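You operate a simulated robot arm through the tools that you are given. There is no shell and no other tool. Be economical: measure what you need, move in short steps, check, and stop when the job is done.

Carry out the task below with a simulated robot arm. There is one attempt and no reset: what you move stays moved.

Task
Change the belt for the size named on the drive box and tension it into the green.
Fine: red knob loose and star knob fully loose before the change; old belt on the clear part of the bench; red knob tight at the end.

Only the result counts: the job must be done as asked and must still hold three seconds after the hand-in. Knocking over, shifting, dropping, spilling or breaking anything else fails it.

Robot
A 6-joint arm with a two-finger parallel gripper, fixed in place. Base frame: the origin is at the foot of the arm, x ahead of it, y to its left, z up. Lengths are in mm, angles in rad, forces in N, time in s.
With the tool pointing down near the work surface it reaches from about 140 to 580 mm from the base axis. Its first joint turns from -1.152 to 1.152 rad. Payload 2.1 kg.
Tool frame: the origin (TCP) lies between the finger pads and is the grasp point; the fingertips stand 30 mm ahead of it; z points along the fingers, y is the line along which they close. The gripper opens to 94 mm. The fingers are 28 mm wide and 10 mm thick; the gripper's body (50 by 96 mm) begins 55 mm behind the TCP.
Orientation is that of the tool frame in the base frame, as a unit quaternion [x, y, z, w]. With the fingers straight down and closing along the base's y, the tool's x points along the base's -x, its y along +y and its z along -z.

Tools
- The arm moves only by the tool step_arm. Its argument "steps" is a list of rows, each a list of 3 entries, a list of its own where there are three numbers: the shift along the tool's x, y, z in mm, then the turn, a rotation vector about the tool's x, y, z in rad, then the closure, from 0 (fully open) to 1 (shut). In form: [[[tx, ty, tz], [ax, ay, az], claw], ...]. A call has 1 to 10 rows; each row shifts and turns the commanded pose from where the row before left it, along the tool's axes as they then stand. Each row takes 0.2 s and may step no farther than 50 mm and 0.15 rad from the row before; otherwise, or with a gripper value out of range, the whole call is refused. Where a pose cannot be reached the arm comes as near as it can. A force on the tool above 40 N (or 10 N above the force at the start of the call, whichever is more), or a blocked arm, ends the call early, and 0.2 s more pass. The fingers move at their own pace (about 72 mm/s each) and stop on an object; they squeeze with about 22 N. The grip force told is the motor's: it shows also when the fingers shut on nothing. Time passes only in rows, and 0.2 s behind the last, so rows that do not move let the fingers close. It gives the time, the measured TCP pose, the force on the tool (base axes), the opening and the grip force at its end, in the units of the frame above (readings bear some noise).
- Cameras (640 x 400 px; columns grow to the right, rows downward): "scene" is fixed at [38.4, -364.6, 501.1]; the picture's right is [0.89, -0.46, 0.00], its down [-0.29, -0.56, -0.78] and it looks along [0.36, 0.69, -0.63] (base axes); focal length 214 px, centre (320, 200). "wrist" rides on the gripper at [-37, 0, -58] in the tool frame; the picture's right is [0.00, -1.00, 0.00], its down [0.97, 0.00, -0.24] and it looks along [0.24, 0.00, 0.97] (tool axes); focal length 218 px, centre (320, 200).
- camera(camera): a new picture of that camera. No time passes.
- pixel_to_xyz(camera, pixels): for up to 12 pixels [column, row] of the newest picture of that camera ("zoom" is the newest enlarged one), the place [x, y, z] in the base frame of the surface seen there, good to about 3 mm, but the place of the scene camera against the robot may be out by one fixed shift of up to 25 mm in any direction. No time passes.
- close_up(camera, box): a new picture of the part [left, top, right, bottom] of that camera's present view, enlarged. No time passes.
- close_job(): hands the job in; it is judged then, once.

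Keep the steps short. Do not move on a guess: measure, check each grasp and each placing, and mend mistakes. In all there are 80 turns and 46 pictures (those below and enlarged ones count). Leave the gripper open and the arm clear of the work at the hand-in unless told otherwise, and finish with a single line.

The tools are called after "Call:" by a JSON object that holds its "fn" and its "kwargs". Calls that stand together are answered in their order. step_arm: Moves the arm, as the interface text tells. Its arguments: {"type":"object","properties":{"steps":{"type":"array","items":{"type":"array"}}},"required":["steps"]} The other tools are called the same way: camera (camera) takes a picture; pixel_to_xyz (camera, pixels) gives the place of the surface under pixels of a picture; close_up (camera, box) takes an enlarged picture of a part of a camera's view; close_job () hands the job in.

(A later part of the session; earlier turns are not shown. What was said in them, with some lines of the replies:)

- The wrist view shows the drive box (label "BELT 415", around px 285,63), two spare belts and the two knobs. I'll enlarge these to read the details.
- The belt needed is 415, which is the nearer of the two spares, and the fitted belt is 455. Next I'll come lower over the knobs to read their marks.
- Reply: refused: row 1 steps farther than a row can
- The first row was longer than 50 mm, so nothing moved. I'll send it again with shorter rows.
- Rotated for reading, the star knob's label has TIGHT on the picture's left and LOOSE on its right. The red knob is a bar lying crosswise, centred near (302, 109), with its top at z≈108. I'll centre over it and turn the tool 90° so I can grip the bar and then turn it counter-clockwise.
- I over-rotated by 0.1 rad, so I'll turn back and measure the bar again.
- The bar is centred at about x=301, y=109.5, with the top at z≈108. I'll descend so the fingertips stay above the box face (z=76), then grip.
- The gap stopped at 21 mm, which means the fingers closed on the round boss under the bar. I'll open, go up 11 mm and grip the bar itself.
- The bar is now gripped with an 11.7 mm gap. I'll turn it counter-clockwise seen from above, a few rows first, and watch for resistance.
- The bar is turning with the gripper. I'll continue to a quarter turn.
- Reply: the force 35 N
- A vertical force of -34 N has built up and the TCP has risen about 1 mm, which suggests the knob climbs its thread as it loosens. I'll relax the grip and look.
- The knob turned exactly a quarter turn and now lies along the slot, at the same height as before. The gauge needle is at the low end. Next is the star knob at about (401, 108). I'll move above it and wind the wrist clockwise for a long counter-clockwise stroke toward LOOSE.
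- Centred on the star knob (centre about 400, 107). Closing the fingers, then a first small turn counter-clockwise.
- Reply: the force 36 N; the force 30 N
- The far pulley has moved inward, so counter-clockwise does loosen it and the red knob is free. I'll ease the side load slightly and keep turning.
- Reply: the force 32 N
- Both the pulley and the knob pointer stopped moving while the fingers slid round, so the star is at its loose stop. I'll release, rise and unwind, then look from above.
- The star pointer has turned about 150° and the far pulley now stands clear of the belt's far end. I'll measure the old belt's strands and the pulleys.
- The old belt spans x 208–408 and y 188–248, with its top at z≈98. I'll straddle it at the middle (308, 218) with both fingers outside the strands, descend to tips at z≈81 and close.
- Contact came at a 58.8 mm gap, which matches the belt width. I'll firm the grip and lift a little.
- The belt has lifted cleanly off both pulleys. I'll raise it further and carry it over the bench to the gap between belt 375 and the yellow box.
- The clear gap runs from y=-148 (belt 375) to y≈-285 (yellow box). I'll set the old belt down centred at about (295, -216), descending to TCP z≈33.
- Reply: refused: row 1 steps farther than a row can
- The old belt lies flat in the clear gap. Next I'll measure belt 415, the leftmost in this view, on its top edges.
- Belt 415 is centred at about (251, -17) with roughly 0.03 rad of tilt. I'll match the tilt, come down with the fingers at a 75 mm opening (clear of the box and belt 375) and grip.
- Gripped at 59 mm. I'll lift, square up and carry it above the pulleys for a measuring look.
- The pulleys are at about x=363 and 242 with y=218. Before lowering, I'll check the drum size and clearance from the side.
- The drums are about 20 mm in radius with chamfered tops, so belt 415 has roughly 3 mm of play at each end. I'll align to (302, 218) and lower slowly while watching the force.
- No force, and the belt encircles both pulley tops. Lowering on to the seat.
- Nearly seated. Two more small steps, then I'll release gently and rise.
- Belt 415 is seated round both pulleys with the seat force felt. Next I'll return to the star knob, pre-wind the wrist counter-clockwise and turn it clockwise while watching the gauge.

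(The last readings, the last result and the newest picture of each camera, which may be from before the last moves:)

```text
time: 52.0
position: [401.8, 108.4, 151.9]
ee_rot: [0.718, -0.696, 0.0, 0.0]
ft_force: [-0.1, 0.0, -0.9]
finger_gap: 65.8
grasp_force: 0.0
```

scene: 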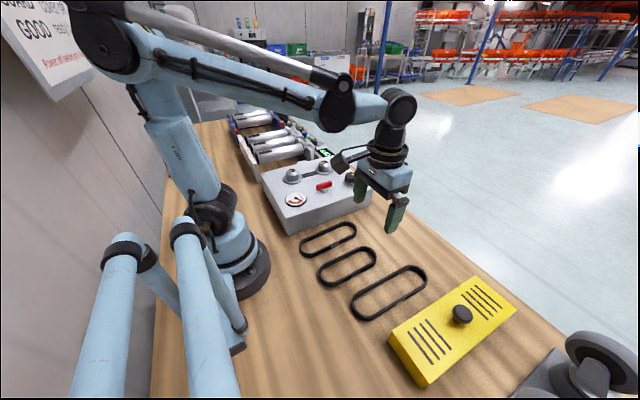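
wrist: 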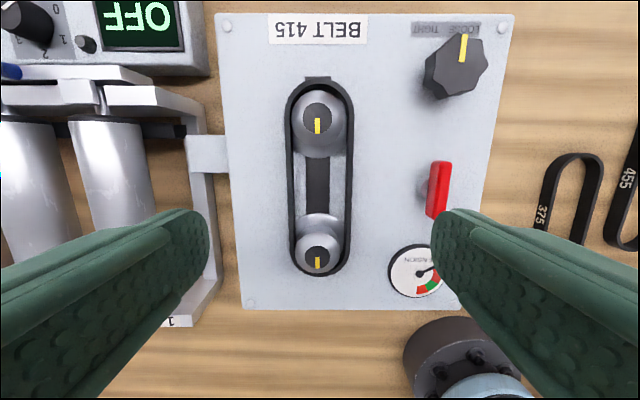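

Call:
{"fn": "step_arm", "kwargs": {"steps": [[[0.8, 1.3, 31.5], [0, 0, 0], 0.35], [[0, 0, 0], [0, 0, 0], 1], [[0, 0, 0], [0, 0, 0], 1], [[0, 0, 0], [0, 0, 0], 1], [[0, 0, 0], [0, 0, 0.15], 1], [[0, 0, 0], [0, 0, 0.15], 1], [[0, 0, 0], [0, 0, 0.15], 1], [[0, 0, 0], [0, 0, 0.15], 1], [[0, 0, 0], [0, 0, 0], 1]]}}

Call:
{"fn": "step_arm", "kwargs": {"steps": [[[0, 0, 0], [0, 0, 0.15], 1], [[0, 0, 0], [0, 0, 0.15], 1], [[0, 0, 0], [0, 0, 0.15], 1], [[0, 0, 0], [0, 0, 0.15], 1], [[0, 0, 0], [0, 0, 0.15], 1], [[0, 0, 0], [0, 0, 0.15], 1], [[0, 0, 0], [0, 0, 0.15], 1], [[0, 0, 0], [0, 0, 0.15], 1], [[0, 0, 0], [0, 0, 0], 1]]}}

Call:
{"fn": "close_up", "kwargs": {"camera": "scene", "box": [265, 140, 375, 220]}}

```text
time: 54.0
position: [398.9, 108.0, 121.8]
ee_rot: [-0.481, 0.877, 0.001, -0.001]
ft_force: [-14.6, 2.9, -17.7]
finger_gap: 43.4
grasp_force: 45.1
```

```text
time: 54.8
position: [397.9, 108.8, 122.1]
ee_rot: [-0.284, 0.959, 0.003, -0.002]
ft_force: [0.4, 2.3, -5.6]
finger_gap: 43.1
grasp_force: 45.3
stopped in row 4: the force on the tool passed its limit (the readings are from after the stop); the commanded pose is now the measured one
```

```text
5.00 times, centred on (320, 180) of scene
```

zoom: 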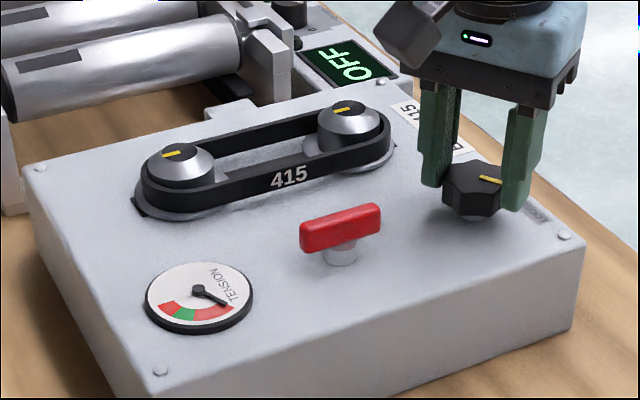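

The force limit tripped on side load, and the commanded pose is now reset. The pulley is moving outward. I'll continue in short turns.

Call:
{"fn": "step_arm", "kwargs": {"steps": [[[0, 0, 0], [0, 0, 0.12], 1], [[0, 0, 0], [0, 0, 0.12], 1], [[0, 0, 0], [0, 0, 0.12], 1], [[0, 0, 0], [0, 0, 0.12], 1], [[0, 0, 0], [0, 0, 0.12], 1], [[0, 0, 0], [0, 0, 0.12], 1], [[0, 0, 0], [0, 0, 0], 1]]}}

Call:
{"fn": "close_up", "kwargs": {"camera": "scene", "box": [265, 140, 375, 220]}}

```text
time: 56.4
position: [397.5, 110.2, 122.4]
ee_rot: [0.073, 0.997, 0.004, -0.003]
ft_force: [-5.5, 24.5, -12.5]
finger_gap: 43.5
grasp_force: 45.4
```

```text
5.00 times, centred on (320, 180) of scene
```

zoom: 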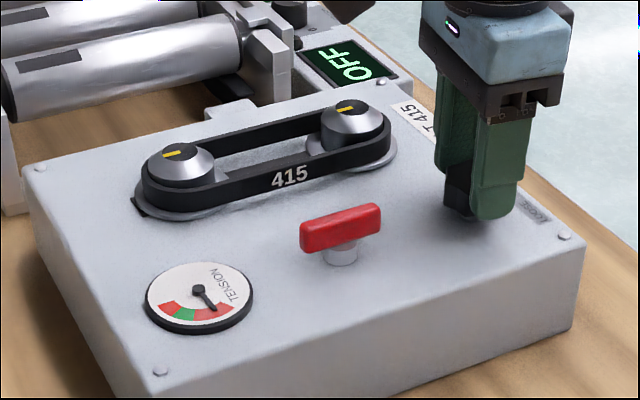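

The needle has started up toward the green, about a third of the way. Continuing in smaller steps and easing the side load.

Call:
{"fn": "step_arm", "kwargs": {"steps": [[[0, 1, 0], [0, 0, 0.1], 1], [[0, 0, 0], [0, 0, 0.1], 1], [[0, 0, 0], [0, 0, 0.1], 1], [[0, 0, 0], [0, 0, 0], 1]]}}

Call:
{"fn": "close_up", "kwargs": {"camera": "scene", "box": [280, 180, 315, 215]}}

```text
time: 57.4
position: [399.0, 110.2, 122.6]
ee_rot: [0.22, 0.975, 0.004, -0.004]
ft_force: [-5.2, 22.4, -18.2]
finger_gap: 43.1
grasp_force: 44.9
```

```text
11.43 times, centred on (298, 198) of scene
```

zoom: 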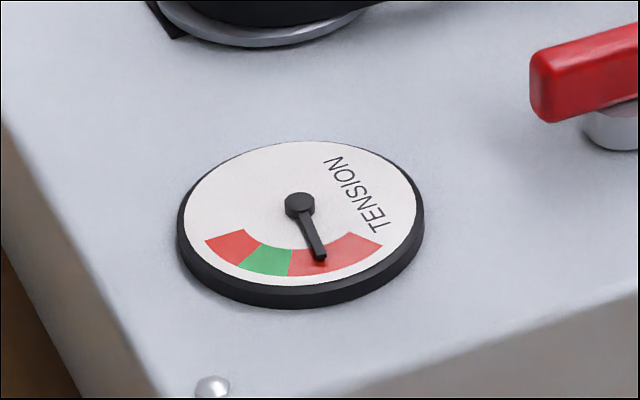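

The needle is just past the middle of the low red. At this rate the centre of the green needs roughly 1 rad more, so I'll take 0.5 rad and check.

Call:
{"fn": "step_arm", "kwargs": {"steps": [[[0, 0, 0], [0, 0, 0.1], 1], [[0, 0, 0], [0, 0, 0.1], 1], [[0, 0, 0], [0, 0, 0.1], 1], [[0, 0, 0], [0, 0, 0.1], 1], [[0, 0, 0], [0, 0, 0.1], 1], [[0, 0, 0], [0, 0, 0], 1]]}}

Call:
{"fn": "close_up", "kwargs": {"camera": "scene", "box": [280, 180, 315, 215]}}

```text
time: 58.8
position: [398.6, 110.8, 123.7]
ee_rot: [0.455, 0.89, 0.003, -0.005]
ft_force: [8.6, 32.0, -12.9]
finger_gap: 43.3
grasp_force: 45.8
```

```text
11.43 times, centred on (298, 198) of scene
```

zoom: 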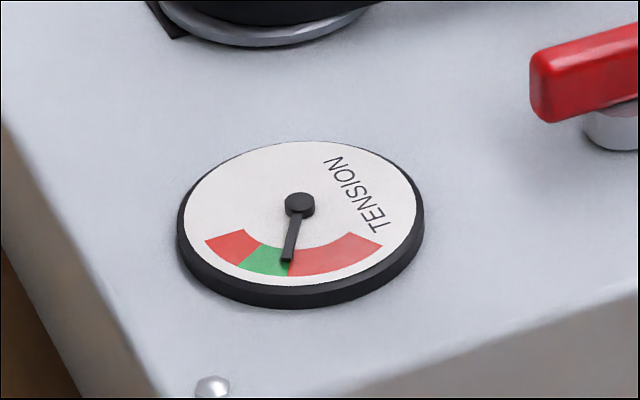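

The needle is just entering the green. About 0.24 rad more should bring it to the centre.

Call:
{"fn": "step_arm", "kwargs": {"steps": [[[0, 1, 0], [0, 0, 0.08], 1], [[0, 0, 0], [0, 0, 0.08], 1], [[0, 0, 0], [0, 0, 0.08], 1], [[0, 0, 0], [0, 0, 0], 1]]}}

Call:
{"fn": "close_up", "kwargs": {"camera": "scene", "box": [280, 180, 315, 215]}}

```text
time: 59.8
position: [398.8, 113.1, 121.8]
ee_rot: [0.558, 0.83, 0.004, -0.005]
ft_force: [8.1, 29.4, -3.8]
finger_gap: 43.2
grasp_force: 45.0
```

```text
11.43 times, centred on (298, 198) of scene
```

zoom: 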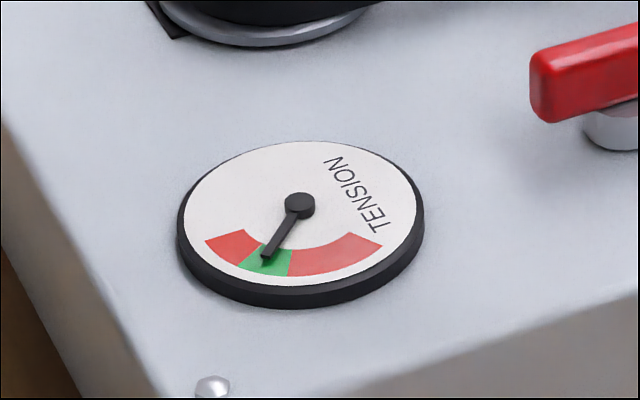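

The needle is in the green. I'll release, rise, unwind and move over the red knob, checking the gauge once the knob is free.

Call:
{"fn": "step_arm", "kwargs": {"steps": [[[0, 0, 0], [0, 0, 0], 0.35], [[0, 0, 0], [0, 0, 0], 0.35], [[0, 0, -40], [0, 0, 0], 0.35], [[0, 0, -40], [0, 0, -0.15], 0.35], [[0, 0, 0], [0, 0, -0.15], 0.35], [[0, 0, 0], [0, 0, -0.15], 0.35], [[0, 0, 0], [0, 0, -0.15], 0.35], [[0, 0, 0], [0, 0, -0.15], 0.35], [[0, 0, 0], [0, 0, -0.15], 0.35], [[0, 0, 0], [0, 0, -0.15], 0.35]]}}

Call:
{"fn": "step_arm", "kwargs": {"steps": [[[0, 0, 0], [0, 0, -0.134], 0.35], [[45, 0, 0], [0, 0, 0], 0.35], [[45, 0, 0], [0, 0, 0], 0.35], [[0, 0, 0], [0, 0, 0], 0.35]]}}

Call:
{"fn": "camera", "kwargs": {"camera": "wrist"}}

```text
time: 62.0
position: [399.0, 110.9, 202.3]
ee_rot: [0.065, 0.998, 0.001, -0.002]
ft_force: [-0.3, -0.4, 0.6]
finger_gap: 61.0
grasp_force: 0.1
```

```text
time: 63.0
position: [310.6, 109.3, 203.2]
ee_rot: [0.0, 1.0, 0.002, -0.003]
ft_force: [-0.1, 0.7, -0.2]
finger_gap: 60.9
grasp_force: 0.0
```

```text
7 pictures are left
```

wrist: 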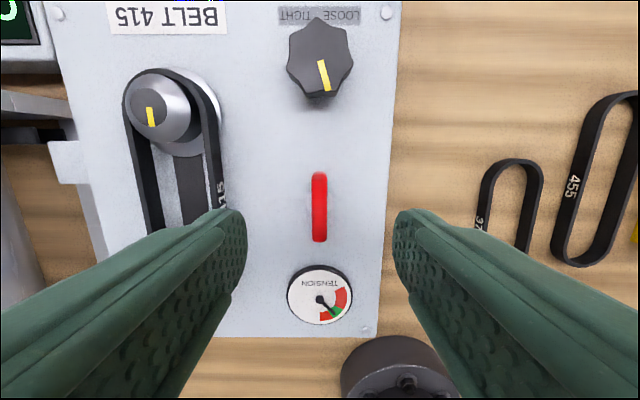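

The needle stays in the green. The red bar is centred at about (301, 110), directly below the fingers. I'll descend and grip it.

Call:
{"fn": "step_arm", "kwargs": {"steps": [[[9.5, 0.5, 40], [0, 0, 0], 0.4], [[0, 0, 41.5], [0, 0, 0], 0.4], [[0, 0, 0], [0, 0, 0], 1], [[0, 0, 0], [0, 0, 0], 1], [[0, 0, 0], [0, 0, 0], 1], [[0, 0, 0], [0, 0, 0], 1]]}}

```text
time: 64.4
position: [300.2, 109.3, 120.1]
ee_rot: [0.001, 1.0, 0.002, -0.002]
ft_force: [2.7, -6.5, -20.1]
finger_gap: 11.9
grasp_force: 45.1
```

Gripped at 11.9 mm. Turning it clockwise a quarter turn to tight.

Call:
{"fn": "step_arm", "kwargs": {"steps": [[[0, 0, 0], [0, 0, 0.15], 1], [[0, 0, 0], [0, 0, 0.15], 1], [[0, 0, 0], [0, 0, 0.15], 1], [[0, 0, 0], [0, 0, 0.15], 1], [[0, 0, 0], [0, 0, 0.15], 1], [[0, 0, 0], [0, 0, 0.15], 1], [[0, 0, 0], [0, 0, 0.15], 1], [[0, 0, 0], [0, 0, 0.15], 1], [[0, 0, 0], [0, 0, 0.15], 1], [[0, 0, 0], [0, 0, 0.15], 1]]}}

Call:
{"fn": "step_arm", "kwargs": {"steps": [[[0, 0, 0], [0, 0, 0.08], 1], [[0, 0, 0], [0, 0, 0.05], 1], [[0, 0, 0], [0, 0, 0], 1]]}}

Call:
{"fn": "close_up", "kwargs": {"camera": "scene", "box": [265, 140, 375, 220]}}

```text
time: 66.7
position: [300.4, 110.8, 121.8]
ee_rot: [0.678, 0.735, -0.001, -0.002]
ft_force: [0.4, -0.4, -5.4]
finger_gap: 11.6
grasp_force: 45.1
stopped in row 10: the force on the tool passed its limit (the readings are from after the stop); the commanded pose is now the measured one
```

```text
time: 67.5
position: [300.8, 110.8, 119.9]
ee_rot: [0.725, 0.689, -0.001, 0.0]
ft_force: [1.0, -2.0, -7.7]
finger_gap: 12.6
grasp_force: 44.8
```

```text
5.00 times, centred on (320, 180) of scene
```

zoom: 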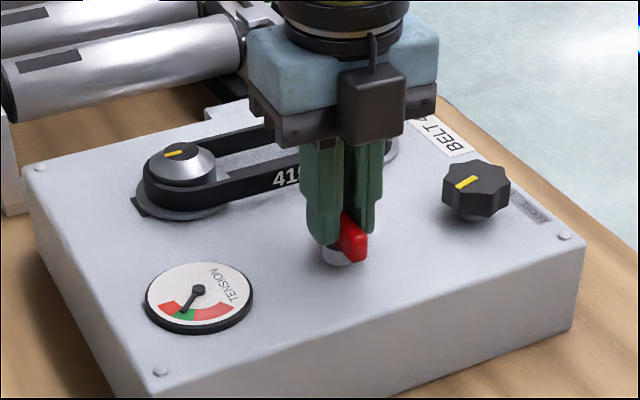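

The gap widening to 12.6 mm and the force both show the red knob is against its tight stop. I'll release, rise clear and check everything.

Call:
{"fn": "step_arm", "kwargs": {"steps": [[[0, 0, 0], [0, 0, 0], 0.5], [[0, 0, 0], [0, 0, 0], 0.5], [[0, 0, -45], [0, 0, 0], 0.5], [[0, 0, -45], [0, 0, -0.1], 0.5], [[0, 0, -45], [0, 0, -0.15], 0], [[0, 0, -30], [0, 0, -0.15], 0], [[0, 0, 0], [0, 0, -0.15], 0], [[0, 0, 0], [0, 0, -0.15], 0], [[0, 0, 0], [0, 0, -0.15], 0], [[0, 0, 0], [0, 0, -0.15], 0]]}}

Call:
{"fn": "step_arm", "kwargs": {"steps": [[[0, 0, 0], [0, 0, -0.15], 0], [[0, 0, 0], [0, 0, -0.15], 0], [[0, 0, 0], [0, 0, -0.15], 0], [[0, 0, 0], [0, 0, -0.15], 0], [[0, 0, 0], [0, 0, 0], 0]]}}

Call:
{"fn": "camera", "kwargs": {"camera": "wrist"}}

Call:
{"fn": "close_up", "kwargs": {"camera": "wrist", "box": [270, 170, 390, 310]}}

Call:
{"fn": "camera", "kwargs": {"camera": "scene"}}

```text
time: 69.7
position: [299.9, 111.3, 286.9]
ee_rot: [0.304, 0.953, 0.001, -0.002]
ft_force: [0.7, -0.3, -0.1]
finger_gap: 94.1
grasp_force: 0.1
```

```text
time: 70.9
position: [300.6, 110.9, 286.5]
ee_rot: [0.01, 1.0, 0.001, 0.0]
ft_force: [0.0, -0.3, 0.4]
finger_gap: 94.0
grasp_force: 0.1
```

```text
5 pictures are left
```

wrist: 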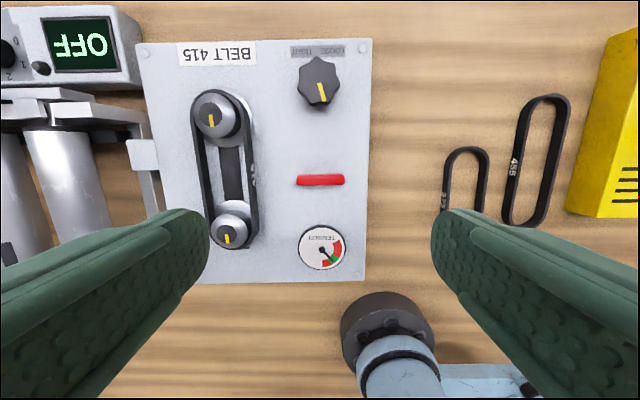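

```text
2.86 times, centred on (330, 240) of wrist
```

zoom: 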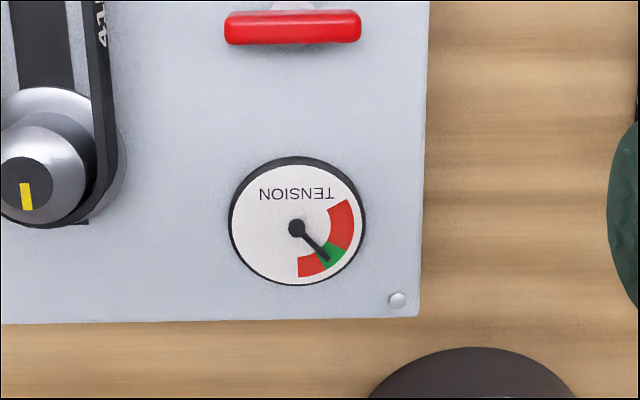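

```text
3 pictures are left
```

scene: 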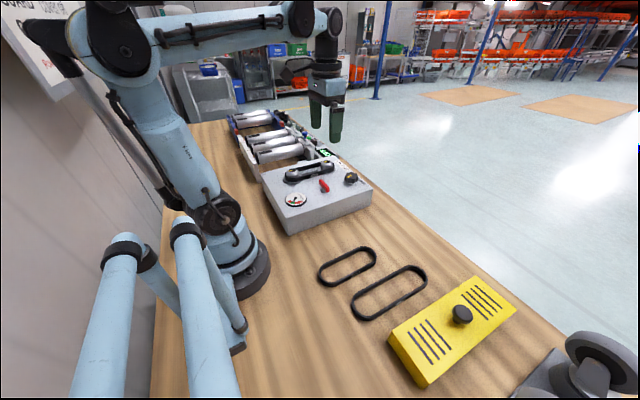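

The needle is in the middle of the green, and belt 415 is on both pulleys. The red bar is back crosswise at its tight stop. The old belt lies flat on clear bench, and the gripper is open and clear. Handing in.

Call:
{"fn": "close_job", "kwargs": {}}

```text
The job is handed in.
```

Belt 415 is fitted and tensioned into the green, the red knob is tight, and the old 455 belt lies on the clear part of the bench.
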